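You operate a simulated robot arm through the tools that you are given. There is no shell and no other tool.

The job below is to be done with a simulated robot arm. You get a single attempt, and the scene is never put back.

## Task
Change the lever press over to lock tabs and dent the blue one.
Fine: socket block out on the bench, grey die plate in the nest, size dial to 5; hands clear, one stroke; carriage out again.

Only the result counts: the job must be done as asked and must still hold three seconds after the hand-in. Knocking over, shifting, dropping, spilling or breaking anything else fails it.

## Robot
A 7-joint arm with a two-finger parallel gripper, fixed in place. Base frame: the origin is at the foot of the arm, x ahead of it, y to its left, z up; the work surface is at about z = 800. Units: mm, rad, N and s.
With the tool pointing down near the work surface it reaches from about 300 to 740 mm from the base axis. Its first joint turns from -2.007 to 2.007 rad. Payload 3.91 kg.
Tool frame: the origin (TCP) lies between the finger pads and is the grasp point; the fingertips stand 30 mm ahead of it; z points along the fingers, y is the line along which they close. The gripper opens to 110 mm. The fingers are 20 mm wide and 10 mm thick; the gripper's body (48 by 112 mm) begins 55 mm behind the TCP.
Orientation is told as [roll, pitch, yaw] about the base's x, y, z axes, in that order, counted from this pose: with the fingers straight down and closing along the base's y, the tool's x points along the base's -x, its y along +y and its z along -z.

## Interface
- The arm moves only by the tool play_rows. Its argument "commands" is a list that holds one entry, the list of rows, each a list of 7 numbers: the shift along the base's x, y, z in mm, then the turn, a rotation vector about the base's x, y, z in rad, then the closure, from 0 (fully open) to 1 (shut). In form: [[[dx, dy, dz, rx, ry, rz, grip], ...]]. A call has 1 to 20 rows; each row is the pose to reach, as a shift and turn from the pose commanded when the call began. Rows are played at 5 a second. More than 50 mm and 0.15 rad between two rows, or a gripper value outside its range, and nothing of the call is played. A pose out of reach is approached as far as the arm can. The call stops where the force on the tool passes 90 N (or 10 N more than at its start, if that is more) or the arm is blocked; 0.2 s more then pass. The fingers move at their own pace (about 108 mm/s each) and stop on an object; they squeeze with about 21 N. The grip force told is the motor's: it shows also when the fingers shut on nothing. Time passes only in rows, and 0.2 s behind the last, so rows that repeat a pose let the fingers close. It gives the time, the measured TCP pose, the force on the tool (base axes), the opening and the grip force at its end, in the units of the frame above (readings bear some noise), with the torque about the TCP (base axes, N m) and any sound that the robot's microphone picked up, and new pictures: "pictures" is both (left out), scene, wrist or none.
- Cameras (640 x 400 px; columns grow to the right, rows downward): "scene" is fixed at [399.5, -499.5, 1529.9]; the picture's right is [1.00, 0.02, 0.00], its down [0.01, -0.47, -0.88] and it looks along [-0.02, 0.88, -0.47] (base axes); focal length 320 px, centre (320, 200). "wrist" rides on the gripper at [72, 17, -103] in the tool frame; the picture's right is [-0.23, 0.97, 0.00], its down [-0.76, -0.18, -0.62] and it looks along [-0.61, -0.14, 0.78] (tool axes); focal length 222 px, centre (320, 200).
- move_column(by): slides the trunk up (or, below 0, down) by that many mm; the arm rides with it, the base frame stays. It gives what a move gives, with no picture.
- locate(camera, pixels): for up to 12 pixels [column, row] of the newest picture of that camera ("zoom" is the newest enlarged one), the place [x, y, z] in the base frame of the surface seen there, good to about 2 mm. No time passes.
- zoom(camera, box): a new picture of the part [left, top, right, bottom] of that camera's present view, enlarged. No time passes.
- close_job(): hands the job in; it is judged then, once.

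Unless the task says otherwise, let go and move clear before handing in.

The tools are called after ">>>" as a command line: name --argument value ..., lists and objects as JSON in quotes. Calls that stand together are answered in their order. play_rows: Moves the arm, as the interface text tells. Its arguments: {"type":"object","properties":{"commands":{"type":"array","items":{"type":"array","items":{"type":"array","items":{"type":"number"}}}},"pictures":{"type":"string","enum":["both","scene","wrist","none"]}},"required":["commands"]} The other tools are called the same way: move_column (by) slides the trunk up or down; locate (camera, pixels) gives the place of the surface under pixels of a picture; zoom (camera, box) takes an enlarged picture of a part of a camera's view; close_job () hands the job in.

At the start:

```text
time_s: 0.0
tool_pos: [231.0, 409.8, 1252.9]
tcp_rot: [0.001, -0.001, 0.0]
force: [-0.1, -0.5, 0.0]
ft_torque: [0.02, -0.01, 0.02]
width: 110.1
grip_force: 0.0
trunk travel left (down, up): [-800.0, 190.0]
```

scene: 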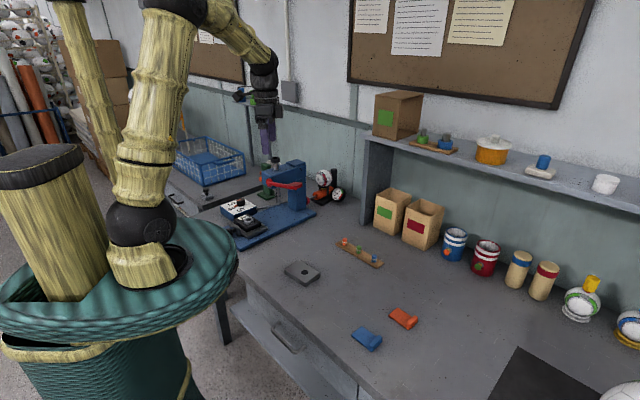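
wrist: 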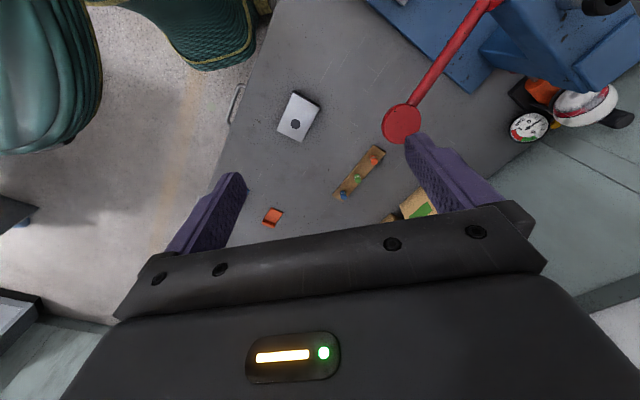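

The scene picture shows a blue lever press around pixel (270,205), a grey die plate at (302,272), and blue and orange parts at (367,338) and (404,318). I will zoom in on each of these first.

>>> zoom --camera "scene" --box '[200, 140, 360, 260]'

>>> zoom --camera "scene" --box '[260, 230, 440, 360]'

>>> zoom --camera "wrist" --box '[340, 0, 640, 200]'

```text
3.33 times, centred on (280, 200) of scene
```

zoom: 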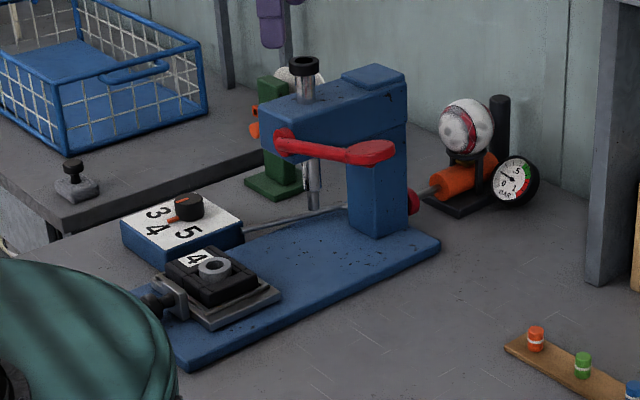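

```text
3.08 times, centred on (350, 295) of scene
```

zoom: 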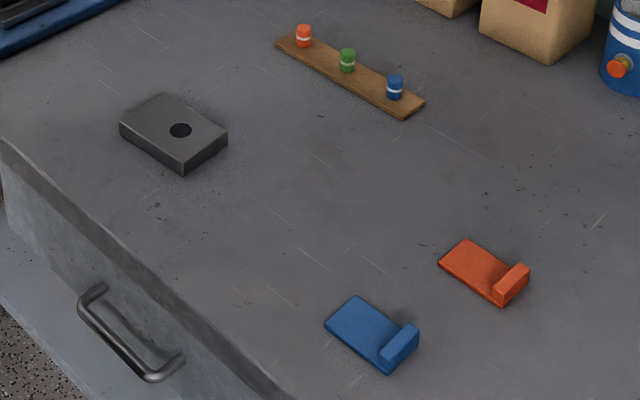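

```text
2.00 times, centred on (490, 100) of wrist
```

zoom: 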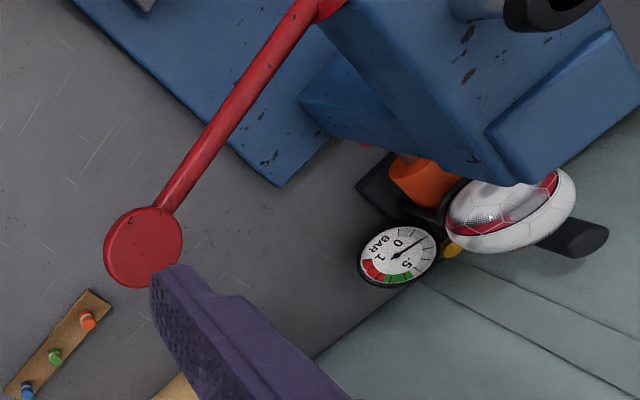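

The press has a carriage with a black socket block (zoom about 215,270), a dial box marked 3, 4 and 5, and a red lever. I will enlarge these further and locate them.

>>> zoom --camera "scene" --box '[222, 180, 286, 240]'

>>> locate --camera "zoom" --pixels '[[320, 200]]'

```text
6.67 times, centred on (254, 210) of scene
```

zoom: 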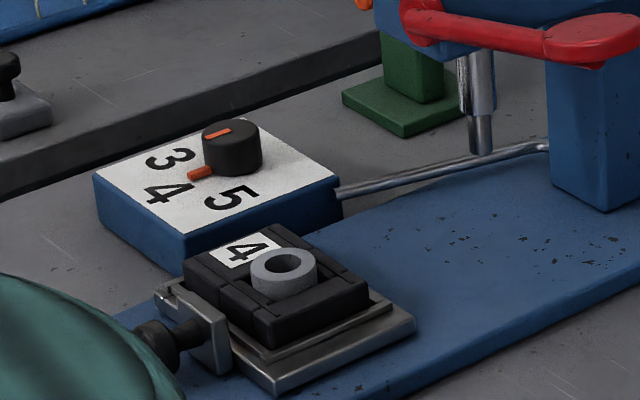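

```text
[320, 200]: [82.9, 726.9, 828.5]
```

>>> locate --camera "zoom" --pixels '[[168, 157], [168, 192], [232, 197], [218, 132], [240, 135], [195, 174], [97, 170], [185, 233], [340, 180], [282, 262], [245, 247], [365, 290]]'

>>> locate --camera "zoom" --pixels '[[190, 265], [270, 345], [275, 228], [405, 318], [275, 385], [215, 335], [160, 345], [190, 335], [480, 150], [480, 90], [590, 30], [420, 20]]'

>>> zoom --camera "scene" --box '[250, 140, 350, 220]'

```text
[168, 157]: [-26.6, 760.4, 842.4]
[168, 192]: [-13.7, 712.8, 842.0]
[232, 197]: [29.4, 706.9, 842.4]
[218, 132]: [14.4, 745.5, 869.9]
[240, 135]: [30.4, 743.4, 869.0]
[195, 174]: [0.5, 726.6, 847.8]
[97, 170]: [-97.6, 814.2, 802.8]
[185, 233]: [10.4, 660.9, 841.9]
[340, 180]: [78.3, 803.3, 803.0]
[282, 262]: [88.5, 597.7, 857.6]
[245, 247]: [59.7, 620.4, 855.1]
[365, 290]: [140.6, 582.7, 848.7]
```

```text
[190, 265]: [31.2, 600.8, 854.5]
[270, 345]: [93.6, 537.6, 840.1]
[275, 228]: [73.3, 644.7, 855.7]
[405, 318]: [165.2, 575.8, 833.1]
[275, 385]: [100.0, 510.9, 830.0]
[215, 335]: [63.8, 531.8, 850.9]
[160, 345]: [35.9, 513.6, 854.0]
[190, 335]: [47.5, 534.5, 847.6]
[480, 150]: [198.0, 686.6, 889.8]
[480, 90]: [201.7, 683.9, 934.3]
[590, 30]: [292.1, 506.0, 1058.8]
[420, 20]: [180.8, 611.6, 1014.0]
```

```text
5.00 times, centred on (300, 180) of scene
```

zoom: 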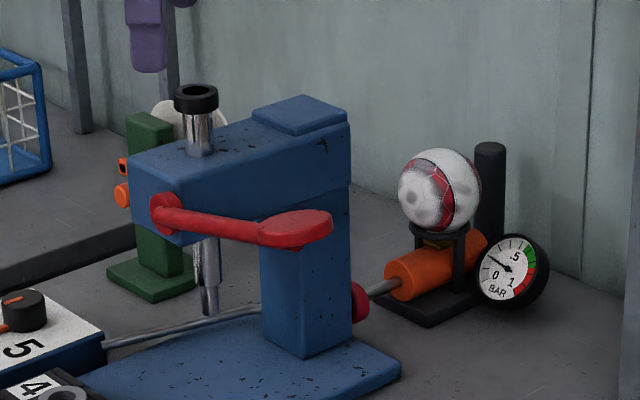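

The picture gives the press's layout: the slide runs at roughly 45°, the ram is near (198,687) and the carriage near (90,590). I will swing the wrist camera around to look along the slide from the front.

>>> play_rows --commands '[[[-38, 0, 0, 0, 0, 0.11, 0], [-76, 0, 0, 0, 0, 0.22, 0], [-114, 0, 0, 0, 0, 0.33, 0], [-152, 0, 0, 0, 0, 0.44, 0], [-190, 0, 0, 0, 0, 0.55, 0], [-228, 0, 0, 0, 0, 0.66, 0], [-265, 0, 0, 0, 0, 0.785, 0], [-265, 0, 0, 0, 0, 0.785, 0]]]'

```text
time_s: 1.8
tool_pos: [-33.2, 410.8, 1253.1]
tcp_rot: [0.0, -0.001, 0.786]
force: [0.0, -0.2, -1.4]
ft_torque: [0.0, 0.03, -0.03]
width: 110.2
grip_force: 0.1
trunk travel left (down, up): [-800.0, 190.0]
```

scene: 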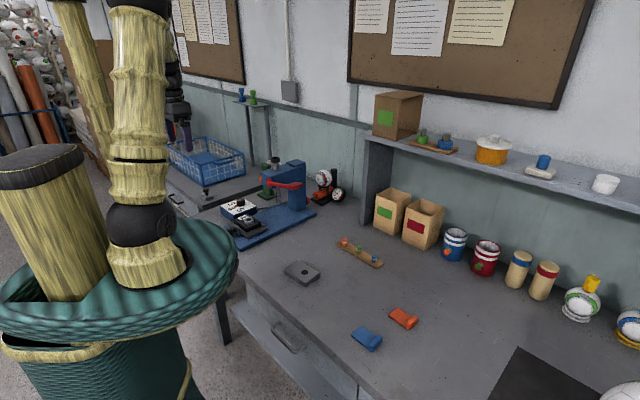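
wrist: 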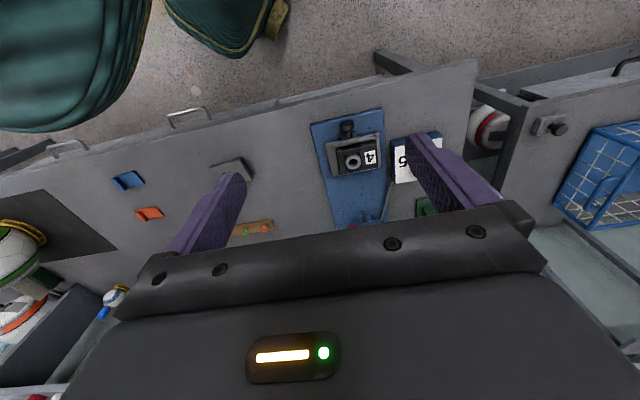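

The camera now sees the carriage at pixel (352,158) and the dial box at (415,160). I will enlarge that region.

>>> zoom --camera "wrist" --box '[300, 100, 460, 220]'

>>> locate --camera "wrist" --pixels '[[352, 160], [347, 128], [370, 157], [390, 160], [128, 180], [148, 213], [235, 168], [313, 125], [380, 110], [415, 206]]'

```text
3.33 times, centred on (380, 160) of wrist
```

zoom: 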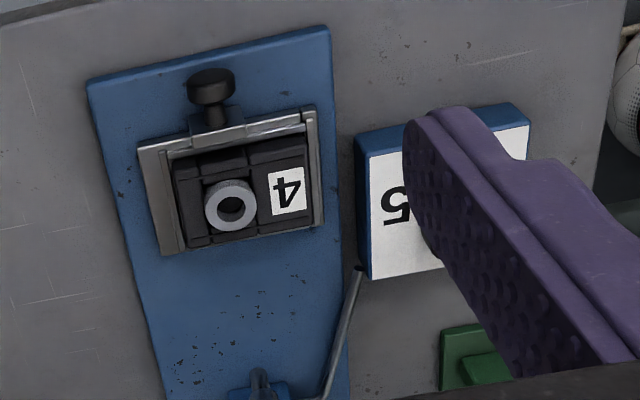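

```text
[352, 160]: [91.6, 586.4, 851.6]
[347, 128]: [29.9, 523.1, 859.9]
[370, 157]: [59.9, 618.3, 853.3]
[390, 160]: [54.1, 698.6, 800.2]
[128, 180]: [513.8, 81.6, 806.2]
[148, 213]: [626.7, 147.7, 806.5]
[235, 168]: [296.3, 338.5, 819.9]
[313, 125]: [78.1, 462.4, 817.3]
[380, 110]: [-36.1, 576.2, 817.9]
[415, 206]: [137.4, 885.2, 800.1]
```

I will lower the wrist camera for a closer view of the carriage, dial and press head.

>>> play_rows --commands '[[[-10, 10, -40, 0, 0, 0, 0], [-20, 20, -80, 0, 0, 0, 0], [-20, 20, -120, 0, 0, 0, 0], [-20, 20, -160, 0, 0, 0, 0], [-20, 20, -160, 0, 0, 0, 0]]]' --pictures "wrist"

>>> zoom --camera "wrist" --box '[240, 80, 480, 240]'

```text
time_s: 3.0
tool_pos: [-54.6, 428.7, 1094.3]
tcp_rot: [0.0, 0.0, 0.785]
force: [-0.5, 0.0, 0.0]
ft_torque: [0.0, -0.02, -0.02]
width: 109.7
grip_force: 0.2
trunk travel left (down, up): [-800.0, 190.0]
```

wrist: 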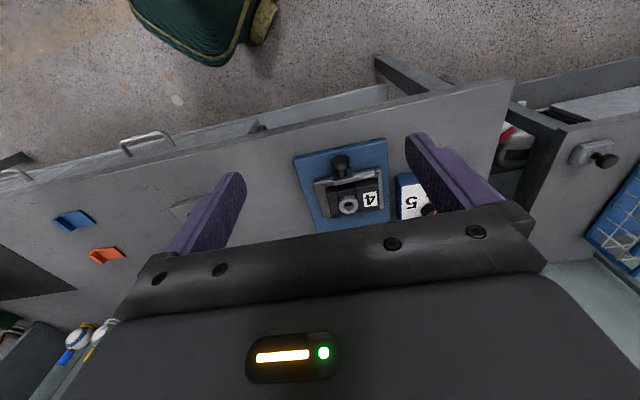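

```text
2.50 times, centred on (360, 160) of wrist
```

zoom: 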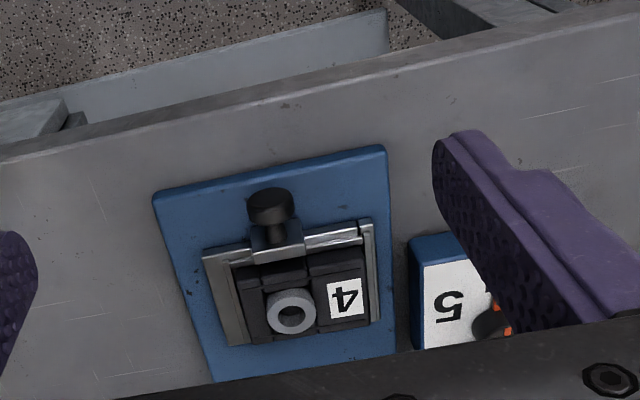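

The press axis sits at exactly 45° (base plate corners at (78,462) and (-36,576)). I will move nearer above the carriage to see the block's shape.

>>> play_rows --commands '[[[25, 25, -20, 0, 0, 0, 0], [50, 50, -40, 0, 0, 0, 0], [75, 75, -60, 0, 0, 0, 0], [75, 75, -60, 0, 0, 0, 0]]]' --pictures "both"

>>> zoom --camera "wrist" --box '[200, 60, 480, 240]'

```text
time_s: 4.0
tool_pos: [19.8, 506.0, 1034.0]
tcp_rot: [0.001, 0.0, 0.785]
force: [-0.2, 0.2, -0.6]
ft_torque: [0.05, 0.01, 0.0]
width: 109.9
grip_force: 0.1
trunk travel left (down, up): [-800.0, 190.0]
```

scene: 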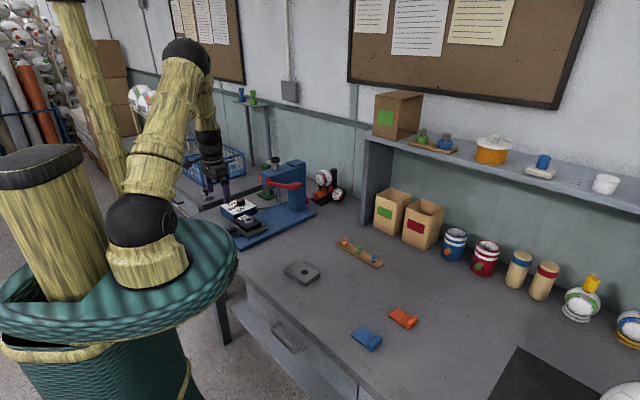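
wrist: 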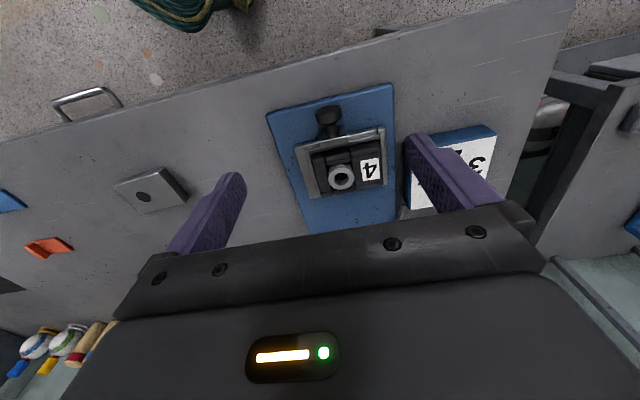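

```text
2.22 times, centred on (340, 150) of wrist
```

zoom: 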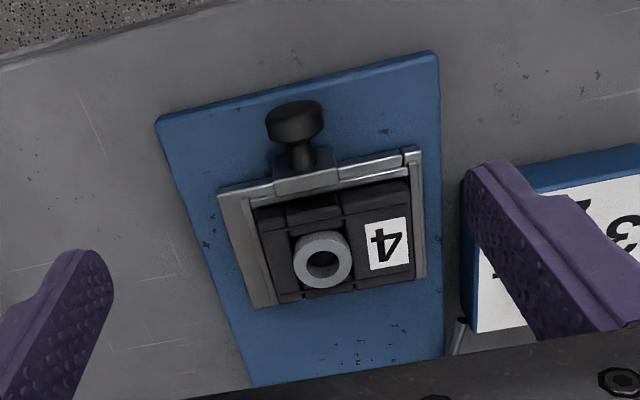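

>>> locate --camera "zoom" --pixels '[[265, 210], [408, 182], [411, 280], [282, 300], [323, 262], [235, 205], [270, 300], [418, 160], [424, 275], [295, 185], [355, 165], [295, 112]]'

>>> locate --camera "zoom" --pixels '[[235, 230], [255, 255], [250, 290], [262, 230], [303, 208], [375, 195], [340, 290], [388, 242], [418, 220], [412, 156], [305, 155], [330, 190]]'

>>> zoom --camera "wrist" --box '[285, 95, 405, 205]'

```text
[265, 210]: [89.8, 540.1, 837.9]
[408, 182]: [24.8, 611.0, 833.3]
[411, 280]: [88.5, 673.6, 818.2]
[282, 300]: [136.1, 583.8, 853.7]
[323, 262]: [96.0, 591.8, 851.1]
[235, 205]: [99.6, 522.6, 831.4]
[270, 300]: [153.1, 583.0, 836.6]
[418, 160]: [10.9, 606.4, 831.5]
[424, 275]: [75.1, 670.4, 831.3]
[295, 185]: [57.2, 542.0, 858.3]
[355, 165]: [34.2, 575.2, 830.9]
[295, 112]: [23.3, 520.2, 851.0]
```

```text
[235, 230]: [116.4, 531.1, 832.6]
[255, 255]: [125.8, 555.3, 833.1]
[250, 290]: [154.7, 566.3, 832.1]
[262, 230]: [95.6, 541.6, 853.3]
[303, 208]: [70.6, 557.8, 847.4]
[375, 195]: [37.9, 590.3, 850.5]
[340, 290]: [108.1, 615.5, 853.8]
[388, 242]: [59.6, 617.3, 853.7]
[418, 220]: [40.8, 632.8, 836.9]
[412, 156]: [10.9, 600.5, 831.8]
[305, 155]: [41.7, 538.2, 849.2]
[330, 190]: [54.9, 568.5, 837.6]
```

```text
3.64 times, centred on (345, 150) of wrist
```

zoom: 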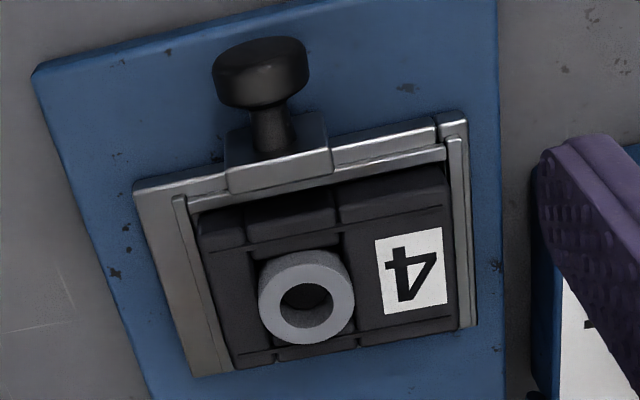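

The block spans about 64 × 88 mm, centred near (84,592), with its top at z≈854 and the rim at about 837. I will look at the die plate, the tabs and the green post before moving anything.

>>> zoom --camera "scene" --box '[250, 145, 300, 205]'

>>> zoom --camera "scene" --box '[270, 230, 390, 300]'

>>> locate --camera "zoom" --pixels '[[172, 167], [265, 221], [200, 282], [80, 210], [185, 222], [178, 250], [360, 52], [590, 190], [270, 300], [420, 260], [395, 80], [560, 160]]'

>>> zoom --camera "scene" --box '[340, 295, 430, 360]'

>>> locate --camera "zoom" --pixels '[[135, 225], [75, 290], [195, 375], [265, 310], [165, 290], [215, 310], [340, 100], [470, 190], [90, 310], [150, 340], [240, 300], [440, 175]]'

```text
6.67 times, centred on (275, 175) of scene
```

zoom: 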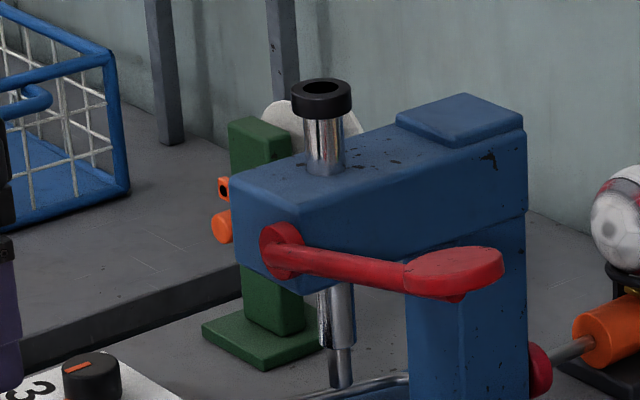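

```text
5.33 times, centred on (330, 265) of scene
```

zoom: 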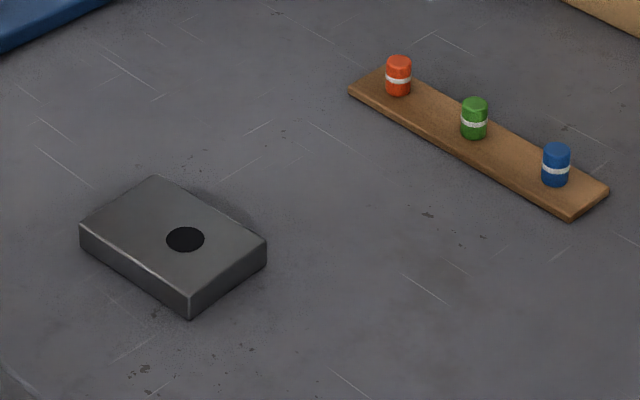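

```text
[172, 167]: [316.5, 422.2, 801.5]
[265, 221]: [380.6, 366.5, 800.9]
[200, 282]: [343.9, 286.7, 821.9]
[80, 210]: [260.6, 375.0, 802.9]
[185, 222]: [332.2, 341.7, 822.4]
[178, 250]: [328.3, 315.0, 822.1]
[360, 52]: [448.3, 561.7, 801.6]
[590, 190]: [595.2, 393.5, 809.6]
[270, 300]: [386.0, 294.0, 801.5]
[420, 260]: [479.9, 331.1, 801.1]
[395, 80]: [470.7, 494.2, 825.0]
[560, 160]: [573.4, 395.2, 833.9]
```

```text
6.15 times, centred on (385, 328) of scene
```

zoom: 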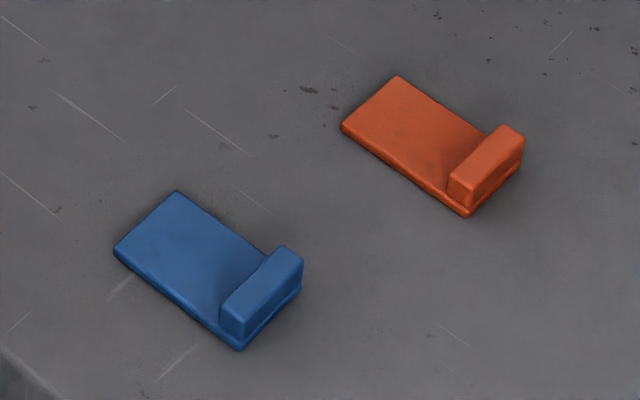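

```text
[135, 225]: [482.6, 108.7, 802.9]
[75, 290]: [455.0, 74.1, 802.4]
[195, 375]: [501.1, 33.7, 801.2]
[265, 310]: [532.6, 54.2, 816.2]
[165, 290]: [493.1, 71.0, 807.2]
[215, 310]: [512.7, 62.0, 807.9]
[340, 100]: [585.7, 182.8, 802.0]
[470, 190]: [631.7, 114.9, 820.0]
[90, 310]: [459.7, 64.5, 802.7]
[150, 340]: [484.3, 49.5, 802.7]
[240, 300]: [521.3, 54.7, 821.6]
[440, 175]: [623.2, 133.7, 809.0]
```

The die plate (top z≈822) and the tabs are clear in the zooms. Next I will pin down the lever geometry and the die's corners.

>>> zoom --camera "scene" --box '[250, 145, 330, 225]'

>>> locate --camera "zoom" --pixels '[[140, 200], [128, 190], [240, 216], [290, 216], [260, 195], [340, 255], [320, 285], [160, 240], [170, 292], [158, 70], [30, 280], [145, 140]]'

>>> zoom --camera "scene" --box '[278, 255, 328, 295]'

>>> locate --camera "zoom" --pixels '[[210, 100], [460, 245], [283, 372], [32, 208], [276, 233], [310, 233], [240, 233], [276, 215], [276, 252]]'

```text
5.00 times, centred on (290, 185) of scene
```

zoom: 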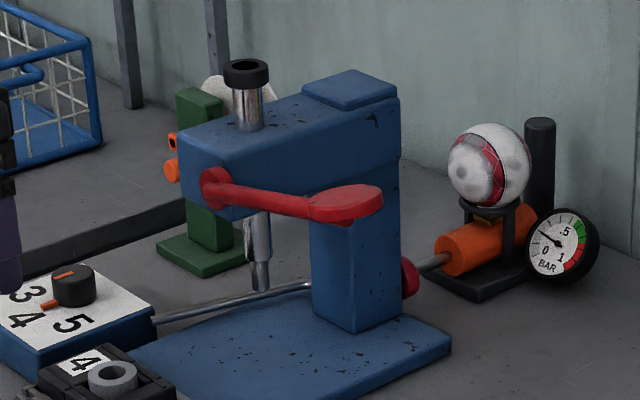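

```text
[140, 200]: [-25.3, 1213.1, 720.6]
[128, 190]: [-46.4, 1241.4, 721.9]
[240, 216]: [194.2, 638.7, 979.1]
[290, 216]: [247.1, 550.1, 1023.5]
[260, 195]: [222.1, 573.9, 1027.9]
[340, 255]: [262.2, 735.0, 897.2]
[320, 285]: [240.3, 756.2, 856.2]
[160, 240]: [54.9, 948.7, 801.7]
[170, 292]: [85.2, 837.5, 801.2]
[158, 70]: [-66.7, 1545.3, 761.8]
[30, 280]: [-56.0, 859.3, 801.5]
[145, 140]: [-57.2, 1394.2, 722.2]
```

```text
10.00 times, centred on (303, 275) of scene
```

zoom: 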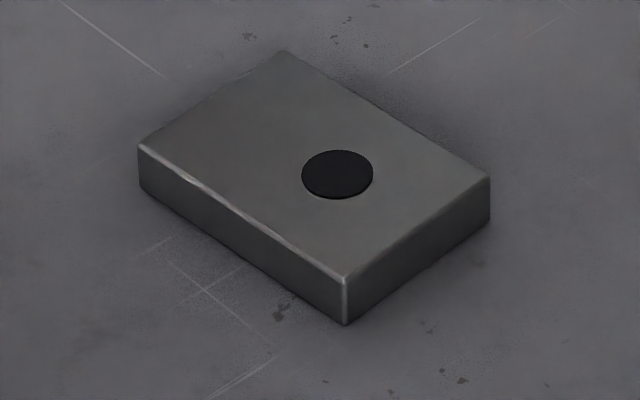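

```text
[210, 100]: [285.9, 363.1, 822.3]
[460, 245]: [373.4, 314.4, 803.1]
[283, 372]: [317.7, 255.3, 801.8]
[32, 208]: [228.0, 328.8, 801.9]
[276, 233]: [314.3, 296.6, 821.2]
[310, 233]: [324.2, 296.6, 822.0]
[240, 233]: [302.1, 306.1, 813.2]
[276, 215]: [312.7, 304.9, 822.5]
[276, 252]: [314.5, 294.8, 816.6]
```

>>> locate --camera "zoom" --pixels '[[283, 56], [484, 178], [345, 274], [143, 148], [303, 175], [372, 175], [338, 152], [338, 197], [345, 316], [485, 218], [142, 188], [395, 230]]'

>>> zoom --camera "scene" --box '[260, 165, 310, 205]'

>>> locate --camera "zoom" --pixels '[[170, 135], [165, 180], [250, 150], [420, 140], [500, 130], [560, 160], [470, 200], [100, 100], [400, 60], [310, 290], [310, 340], [540, 300]]'

```text
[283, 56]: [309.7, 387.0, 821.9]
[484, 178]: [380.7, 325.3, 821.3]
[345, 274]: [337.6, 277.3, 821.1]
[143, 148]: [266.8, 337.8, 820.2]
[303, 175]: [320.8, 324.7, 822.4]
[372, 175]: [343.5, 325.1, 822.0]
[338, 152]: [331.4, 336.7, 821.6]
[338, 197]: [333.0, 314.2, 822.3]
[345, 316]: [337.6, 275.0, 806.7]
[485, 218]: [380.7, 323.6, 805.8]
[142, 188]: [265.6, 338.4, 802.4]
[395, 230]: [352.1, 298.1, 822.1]
```

```text
10.00 times, centred on (285, 185) of scene
```

zoom: 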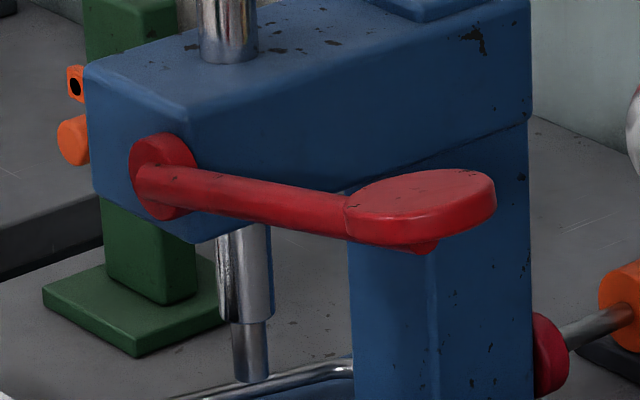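

```text
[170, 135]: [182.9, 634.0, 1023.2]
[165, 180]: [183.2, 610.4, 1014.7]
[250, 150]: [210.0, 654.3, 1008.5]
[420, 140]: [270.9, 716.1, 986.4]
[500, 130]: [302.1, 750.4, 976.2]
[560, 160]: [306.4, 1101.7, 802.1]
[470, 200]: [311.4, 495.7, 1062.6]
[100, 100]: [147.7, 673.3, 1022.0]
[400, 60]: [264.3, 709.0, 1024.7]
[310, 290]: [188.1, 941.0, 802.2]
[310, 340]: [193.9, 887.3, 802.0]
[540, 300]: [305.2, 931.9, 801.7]
```

The die's long axis is at about -41°, with its hole offset towards the -v side, which matches the ring offset in the socket block. The lever hub is near (183,610,1015). I will move above the socket block and check the alignment.

>>> play_rows --commands '[[[32, 43, 0, 0, 0, 0, 0], [64, 86, 0, 0, 0, 0, 0], [64, 86, -40, 0, 0, 0, 0], [64, 86, -80, 0, 0, 0, 0], [64, 86, -120, 0, 0, 0, 0], [64, 86, -120, 0, 0, 0, 0]]]' --pictures "both"

>>> zoom --camera "scene" --box '[200, 160, 300, 240]'

```text
refused: row 1 steps farther than a row can; nothing moved
```

```text
5.00 times, centred on (250, 200) of scene
```

zoom: 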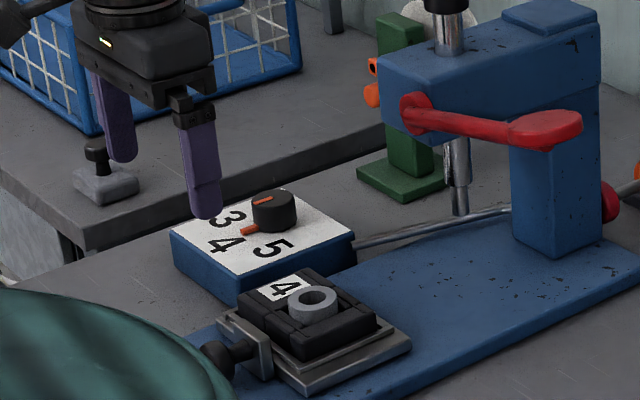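

The call was refused because a row stepped more than 50 mm, so I will use smaller steps.

>>> play_rows --commands '[[[22, 29, 0, 0, 0, 0, 0], [43, 58, 0, 0, 0, 0, 0], [64, 86, 0, 0, 0, 0, 0], [64, 86, -40, 0, 0, 0, 0], [64, 86, -80, 0, 0, 0, 0], [64, 86, -120, 0, 0, 0, 0], [64, 86, -120, 0, 0, 0, 0]]]' --pictures "both"

>>> zoom --camera "scene" --box '[200, 160, 300, 240]'

>>> zoom --camera "wrist" --box '[180, 60, 500, 260]'

```text
time_s: 5.6
tool_pos: [86.3, 590.4, 911.5]
tcp_rot: [0.0, -0.001, 0.787]
force: [-0.5, 0.2, -0.2]
ft_torque: [0.01, 0.01, -0.01]
width: 109.9
grip_force: 0.0
trunk travel left (down, up): [-800.0, 190.0]
```

scene: 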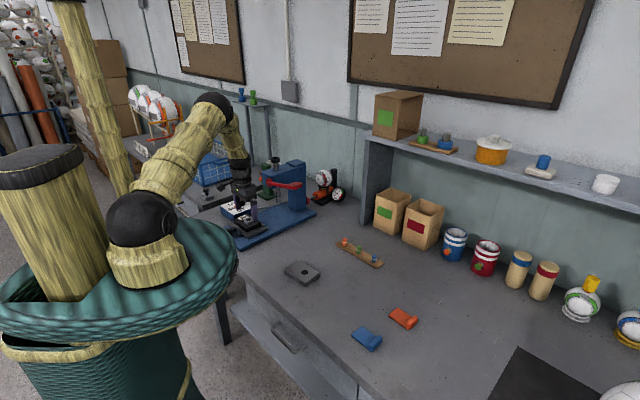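
wrist: 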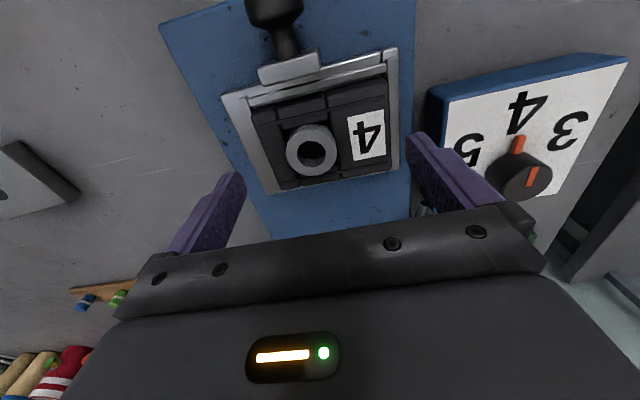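

```text
5.00 times, centred on (250, 200) of scene
```

zoom: 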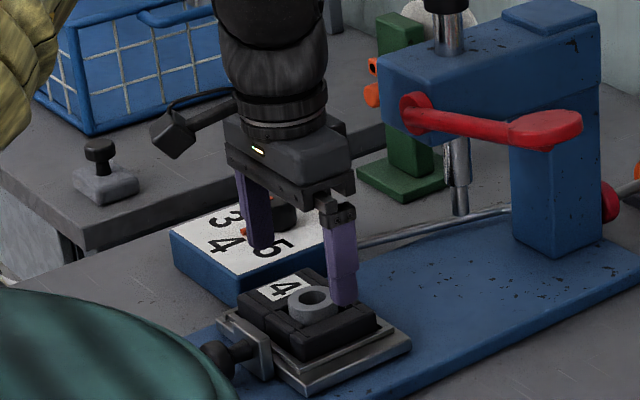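

```text
2.00 times, centred on (340, 160) of wrist
```

zoom: 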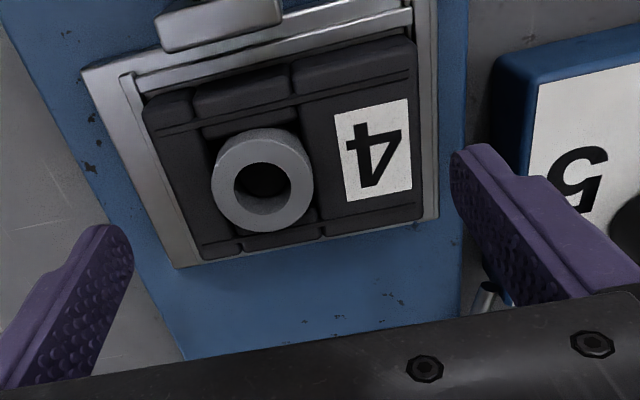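

The view is close now, so I will locate the block corners and nest rails again for accuracy.

>>> locate --camera "zoom" --pixels '[[146, 112], [412, 45], [420, 210], [210, 252], [262, 180], [220, 180], [305, 180], [132, 82], [180, 262], [425, 215], [432, 212], [280, 45]]'

>>> locate --camera "zoom" --pixels '[[110, 110], [150, 180], [130, 120], [145, 75], [425, 100], [433, 150], [320, 60], [300, 70], [250, 20], [180, 110], [350, 70], [300, 325]]'

```text
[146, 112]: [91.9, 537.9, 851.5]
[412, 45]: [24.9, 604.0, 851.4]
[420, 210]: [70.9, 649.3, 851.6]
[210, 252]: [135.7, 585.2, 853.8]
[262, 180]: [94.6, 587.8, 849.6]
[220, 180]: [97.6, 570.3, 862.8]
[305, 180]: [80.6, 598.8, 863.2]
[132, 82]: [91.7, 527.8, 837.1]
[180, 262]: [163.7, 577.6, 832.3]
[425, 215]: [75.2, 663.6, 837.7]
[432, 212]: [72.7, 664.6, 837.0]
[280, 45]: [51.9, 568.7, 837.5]
```

```text
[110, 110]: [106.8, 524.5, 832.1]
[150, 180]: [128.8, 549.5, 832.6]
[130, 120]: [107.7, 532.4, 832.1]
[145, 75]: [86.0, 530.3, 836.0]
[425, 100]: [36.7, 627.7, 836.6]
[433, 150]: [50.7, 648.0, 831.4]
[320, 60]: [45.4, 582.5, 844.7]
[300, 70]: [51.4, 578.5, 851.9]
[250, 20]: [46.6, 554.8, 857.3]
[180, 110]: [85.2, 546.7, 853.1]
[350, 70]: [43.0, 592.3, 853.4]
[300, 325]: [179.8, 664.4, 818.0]
```

The block spans u 445–509.5 and v 316–409, so its centre is (81,594). Its top is at 852 and the rails are at 837. I will centre the gripper, go down to a fingertip height of about 840, and close.

>>> play_rows --commands '[[[-4, 3, -15, 0, 0, 0, 0], [-4, 3, -30, 0, 0, 0, 0], [-4, 3, -43, 0, 0, 0, 0], [-4, 3, -43, 0, 0, 0, 0], [-4, 3, -43, 0, 0, 0, 0.3], [-4, 3, -43, 0, 0, 0, 0.3], [-4, 3, -43, 0, 0, 0, 0.3]]]' --pictures "both"

>>> zoom --camera "scene" --box '[210, 180, 290, 240]'

```text
time_s: 7.2
tool_pos: [81.3, 594.8, 870.9]
tcp_rot: [0.0, 0.001, 0.786]
force: [0.9, -0.2, 0.2]
ft_torque: [0.04, 0.03, -0.01]
width: 99.5
grip_force: 21.1
trunk travel left (down, up): [-800.0, 190.0]
```

scene: 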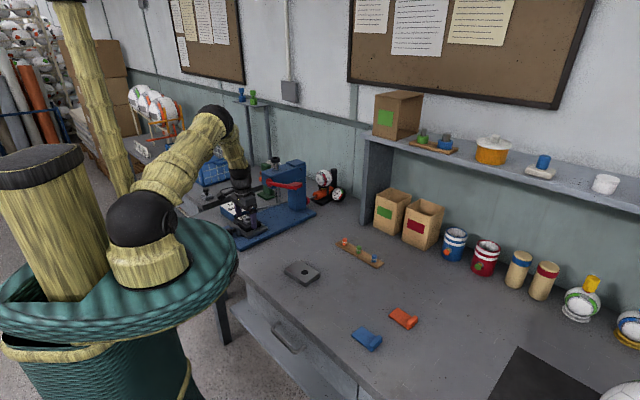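
wrist: 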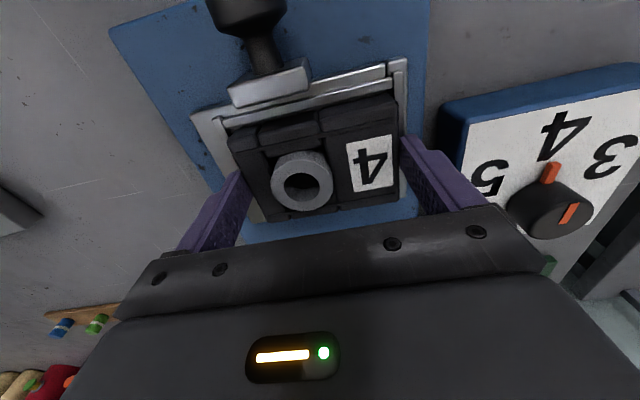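

```text
6.67 times, centred on (250, 210) of scene
```

zoom: 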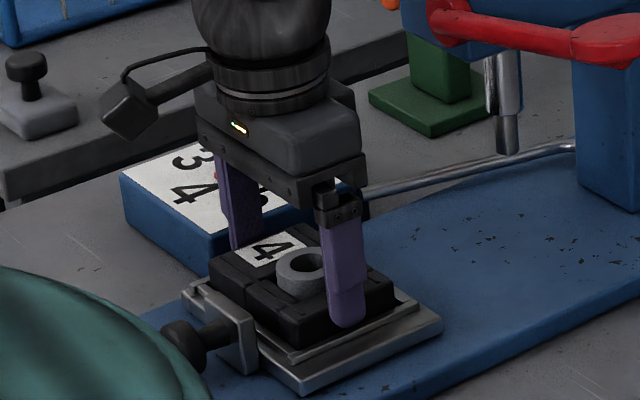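

The fingers stopped at 99.5 mm with 21 N of grip force. I will lift gently and check what comes up.

>>> play_rows --commands '[[[0, 0, 4, 0, 0, 0, 0.3], [0, 0, 10, 0, 0, 0, 0.3], [0, 0, 20, 0, 0, 0, 0.3], [0, 0, 20, 0, 0, 0, 0.3]]]' --pictures "both"

>>> zoom --camera "scene" --box '[210, 180, 290, 240]'

```text
time_s: 8.2
tool_pos: [82.0, 594.1, 890.3]
tcp_rot: [-0.001, 0.0, 0.786]
force: [-0.6, -0.2, -1.7]
ft_torque: [-0.02, -0.01, 0.0]
width: 99.2
grip_force: 20.5
trunk travel left (down, up): [-800.0, 190.0]
```

scene: 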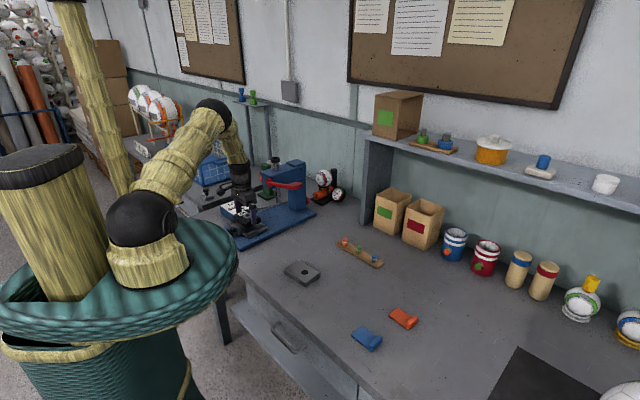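
wrist: 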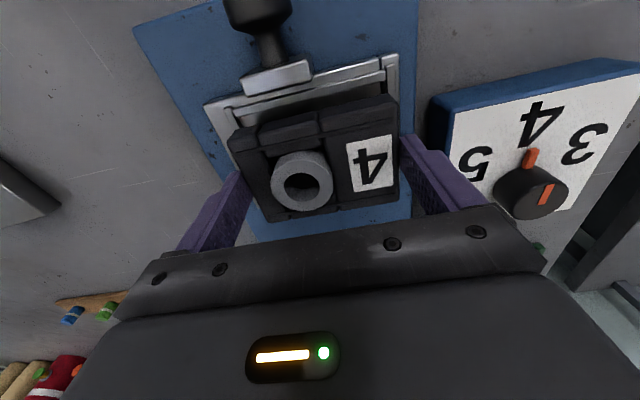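

```text
6.67 times, centred on (250, 210) of scene
```

zoom: 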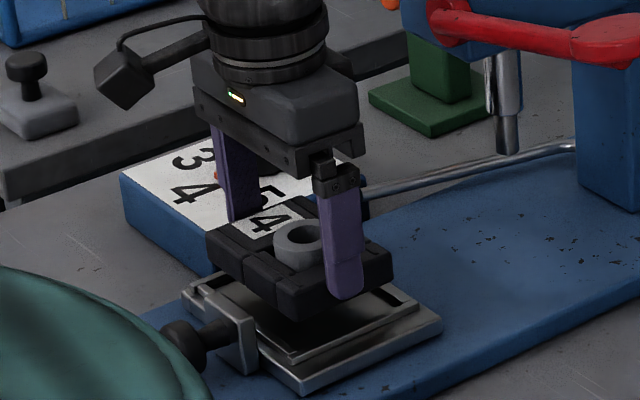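

The block is lifted clear of the carriage at a grip width of 99 mm. Before choosing a resting place I will locate the bench edge and free areas.

>>> locate --camera "scene" --pixels '[[240, 258], [255, 270], [270, 285], [300, 318], [265, 255], [280, 245], [290, 240], [310, 230], [330, 225], [340, 300]]'

>>> zoom --camera "scene" --box '[230, 210, 390, 310]'

```text
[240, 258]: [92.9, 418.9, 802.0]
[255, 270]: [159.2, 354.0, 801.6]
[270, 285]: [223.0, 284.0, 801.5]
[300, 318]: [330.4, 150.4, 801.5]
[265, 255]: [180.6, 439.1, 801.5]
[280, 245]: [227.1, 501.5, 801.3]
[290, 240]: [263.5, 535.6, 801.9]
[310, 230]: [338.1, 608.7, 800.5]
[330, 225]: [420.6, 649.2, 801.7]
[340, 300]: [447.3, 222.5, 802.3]
```

```text
4.00 times, centred on (310, 260) of scene
```

zoom: 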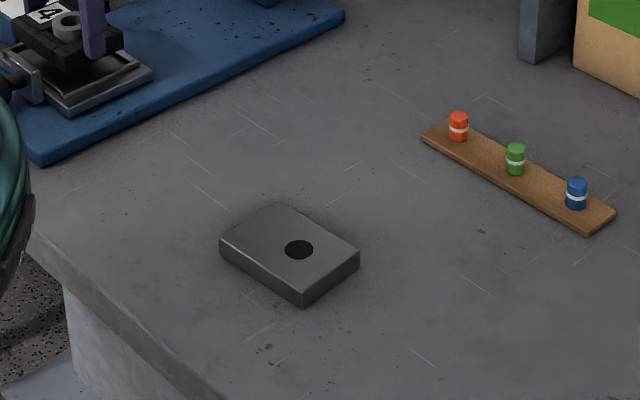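

The area around (221,433) is clear, so I will carry the block there at a safe height.

>>> play_rows --commands '[[[0, 0, 30, 0, 0, 0, 0.3], [0, 0, 55, 0, 0, 0, 0.3], [28, -32, 55, 0, 0, 0, 0.3], [56, -64, 55, 0, 0, 0, 0.3], [84, -96, 55, 0, 0, 0, 0.3], [112, -129, 55, 0, 0, 0, 0.3], [140, -161, 55, 0, 0, 0, 0.3], [140, -161, 55, 0, 0, 0, 0.3]]]' --pictures "both"

>>> zoom --camera "scene" --box '[210, 180, 290, 240]'

>>> locate --camera "zoom" --pixels '[[290, 290], [300, 320], [250, 290], [340, 290], [195, 275], [290, 350], [405, 310], [300, 230], [355, 265], [440, 320], [300, 392], [260, 330]]'

```text
time_s: 10.0
tool_pos: [219.2, 432.9, 945.0]
tcp_rot: [0.0, 0.0, 0.786]
force: [0.1, 0.3, -1.3]
ft_torque: [0.02, 0.03, -0.02]
width: 99.5
grip_force: 21.4
trunk travel left (down, up): [-800.0, 190.0]
```

scene: 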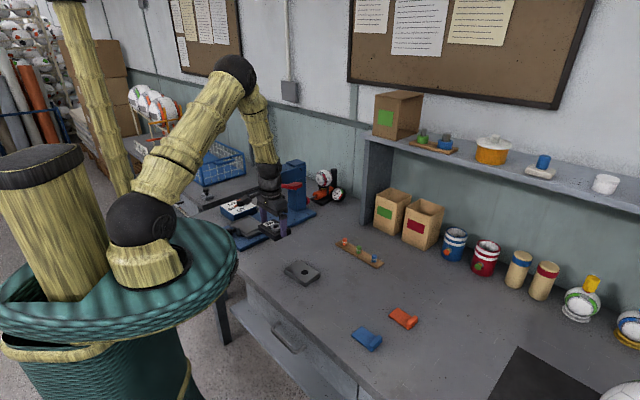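
wrist: 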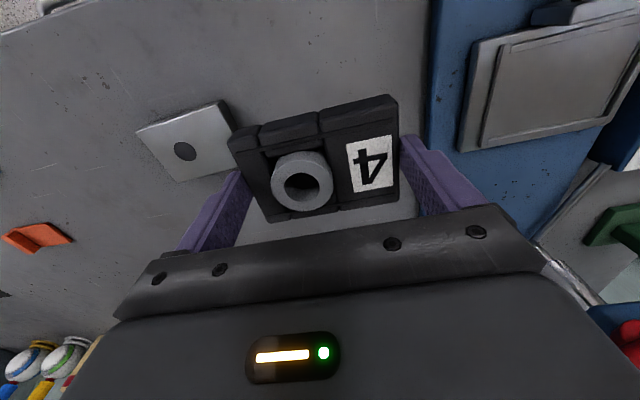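

```text
6.67 times, centred on (250, 210) of scene
```

zoom: 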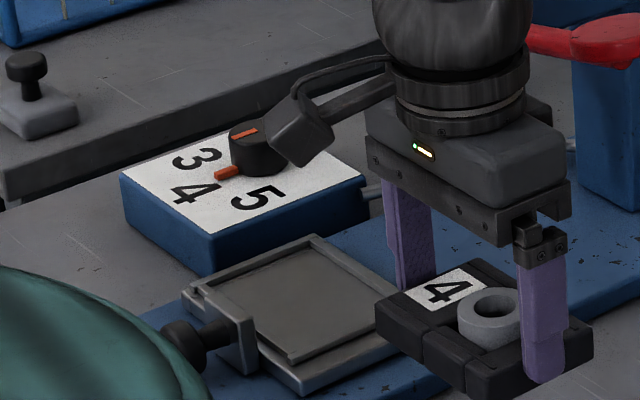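

```text
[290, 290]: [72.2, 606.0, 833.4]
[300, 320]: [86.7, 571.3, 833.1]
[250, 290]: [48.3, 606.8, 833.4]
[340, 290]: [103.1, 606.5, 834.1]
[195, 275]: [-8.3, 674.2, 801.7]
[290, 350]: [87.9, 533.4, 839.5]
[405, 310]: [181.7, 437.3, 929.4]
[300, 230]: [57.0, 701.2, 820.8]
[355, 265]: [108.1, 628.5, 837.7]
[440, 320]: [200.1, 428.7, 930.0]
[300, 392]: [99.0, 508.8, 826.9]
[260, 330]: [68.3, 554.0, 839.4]
```

The nest floor is at z≈833, so the block's bottom is about 38 mm below the TCP. I will lower it to just above the bench.

>>> play_rows --commands '[[[0, 0, -40, 0, 0, 0, 0.3], [0, 0, -75, 0, 0, 0, 0.3], [0, 0, -95, 0, 0, 0, 0.3], [0, 0, -102, 0, 0, 0, 0.3], [0, 0, -104, 0, 0, 0, 0.3], [0, 0, -105, 0, 0, 0, 0.3]]]' --pictures "scene"

>>> zoom --camera "scene" --box '[230, 200, 320, 270]'

```text
time_s: 11.4
tool_pos: [221.4, 432.7, 840.7]
tcp_rot: [-0.001, 0.0, 0.787]
force: [0.4, 0.3, -1.7]
ft_torque: [0.01, -0.02, 0.01]
width: 99.4
grip_force: 20.6
trunk travel left (down, up): [-800.0, 190.0]
```

scene: 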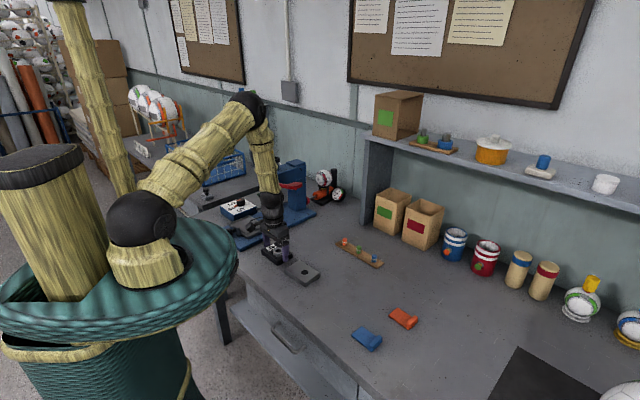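

```text
5.71 times, centred on (275, 235) of scene
```

zoom: 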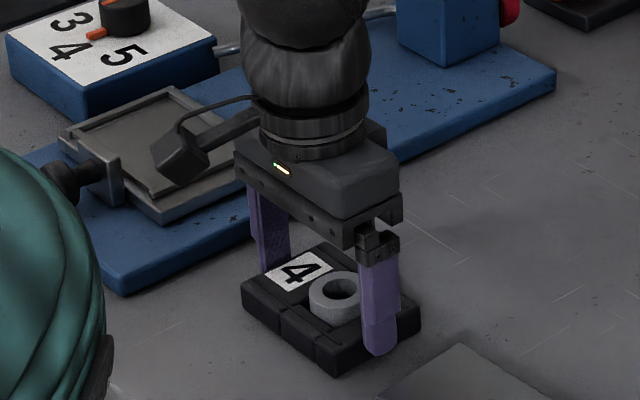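

The force still reads -1.7 N, which is just the block's weight. I will lower it in 1 mm steps until it touches.

>>> play_rows --commands '[[[0, 0, -1, 0, 0, 0, 0.3], [0, 0, -2, 0, 0, 0, 0.3]]]' --pictures "none"

```text
time_s: 12.0
tool_pos: [220.8, 433.6, 837.9]
tcp_rot: [-0.001, -0.002, 0.785]
force: [1.0, 0.4, 13.4]
ft_torque: [-0.49, 0.07, 0.07]
width: 99.4
grip_force: 21.2
trunk travel left (down, up): [-800.0, 190.0]
```

Contact reads +13 N upward, so I will release and rise.

>>> play_rows --commands '[[[0, 0, 0.5, 0, 0, 0, 0.3], [0, 0, 0.5, 0, 0, 0, 0], [0, 0, 0.5, 0, 0, 0, 0], [0, 0, 0.5, 0, 0, 0, 0], [0, 0, 40, 0, 0, 0, 0], [0, 0, 85, 0, 0, 0, 0], [0, 0, 120, 0, 0, 0, 0]]]' --pictures "both"

>>> zoom --camera "wrist" --box '[420, 0, 640, 160]'

>>> zoom --camera "wrist" --box '[80, 60, 320, 220]'

```text
time_s: 13.6
tool_pos: [221.1, 431.2, 959.1]
tcp_rot: [0.0, 0.001, 0.785]
force: [0.2, 0.1, -0.3]
ft_torque: [0.01, -0.01, 0.0]
width: 110.1
grip_force: 0.0
trunk travel left (down, up): [-800.0, 190.0]
```

scene: 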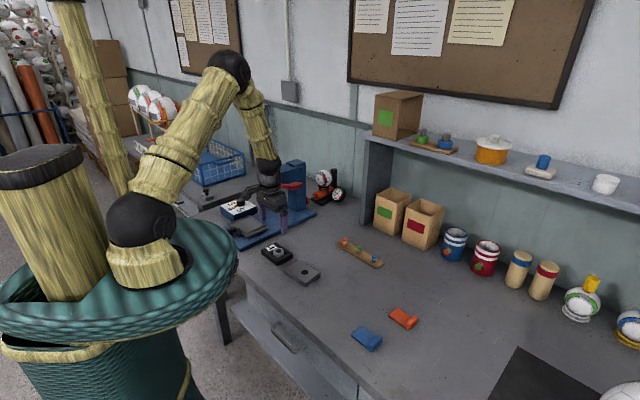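
wrist: 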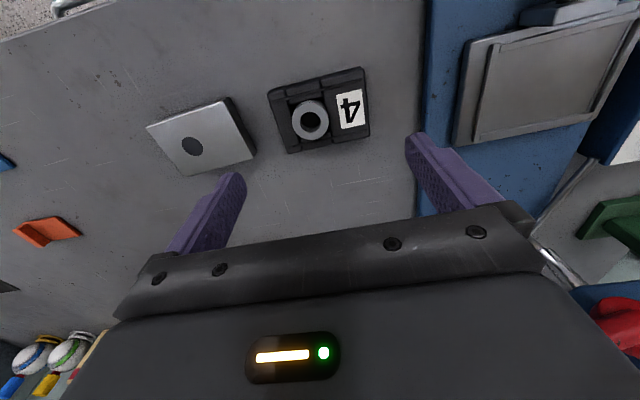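

```text
2.50 times, centred on (530, 80) of wrist
```

zoom: 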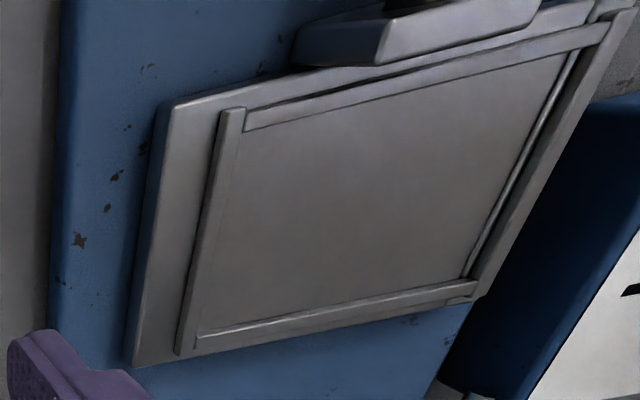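

```text
2.50 times, centred on (200, 140) of wrist
```

zoom: 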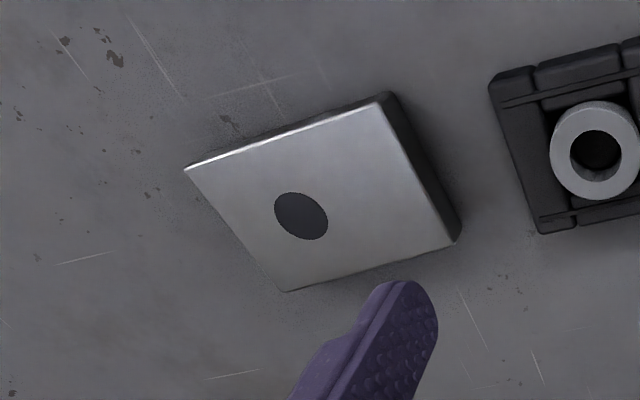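

The nest is a shallow frame with rails on four sides. I will locate the die corners and hole, then the inner nest corners.

>>> locate --camera "zoom" --pixels '[[190, 168], [378, 104], [454, 240], [287, 290], [301, 216], [275, 210], [327, 224], [300, 194], [300, 239]]'

>>> zoom --camera "wrist" --box '[420, 0, 640, 160]'

>>> locate --camera "zoom" --pixels '[[250, 134], [204, 328], [466, 272], [566, 60], [230, 130], [205, 250], [330, 310], [480, 250], [530, 160], [400, 90], [238, 112], [340, 220]]'

```text
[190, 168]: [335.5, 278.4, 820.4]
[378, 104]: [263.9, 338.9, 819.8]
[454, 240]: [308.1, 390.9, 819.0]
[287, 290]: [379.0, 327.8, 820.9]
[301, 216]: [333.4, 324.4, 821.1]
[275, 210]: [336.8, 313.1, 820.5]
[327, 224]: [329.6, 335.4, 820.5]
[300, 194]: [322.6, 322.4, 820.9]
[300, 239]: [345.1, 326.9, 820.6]
```

```text
2.50 times, centred on (530, 80) of wrist
```

zoom: 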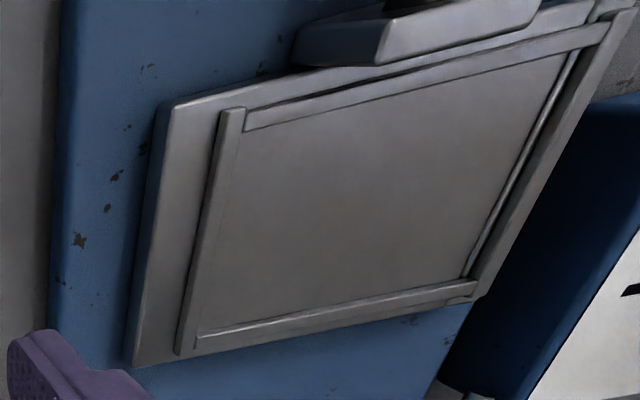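

```text
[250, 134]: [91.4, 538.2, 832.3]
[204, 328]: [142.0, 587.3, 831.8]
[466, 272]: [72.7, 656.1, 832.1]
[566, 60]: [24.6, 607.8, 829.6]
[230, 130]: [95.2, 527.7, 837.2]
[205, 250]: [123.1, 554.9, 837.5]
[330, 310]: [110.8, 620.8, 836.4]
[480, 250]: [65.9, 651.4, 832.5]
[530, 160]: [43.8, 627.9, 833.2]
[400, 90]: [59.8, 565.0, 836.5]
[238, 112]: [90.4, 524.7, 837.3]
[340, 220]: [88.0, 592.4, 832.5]
```

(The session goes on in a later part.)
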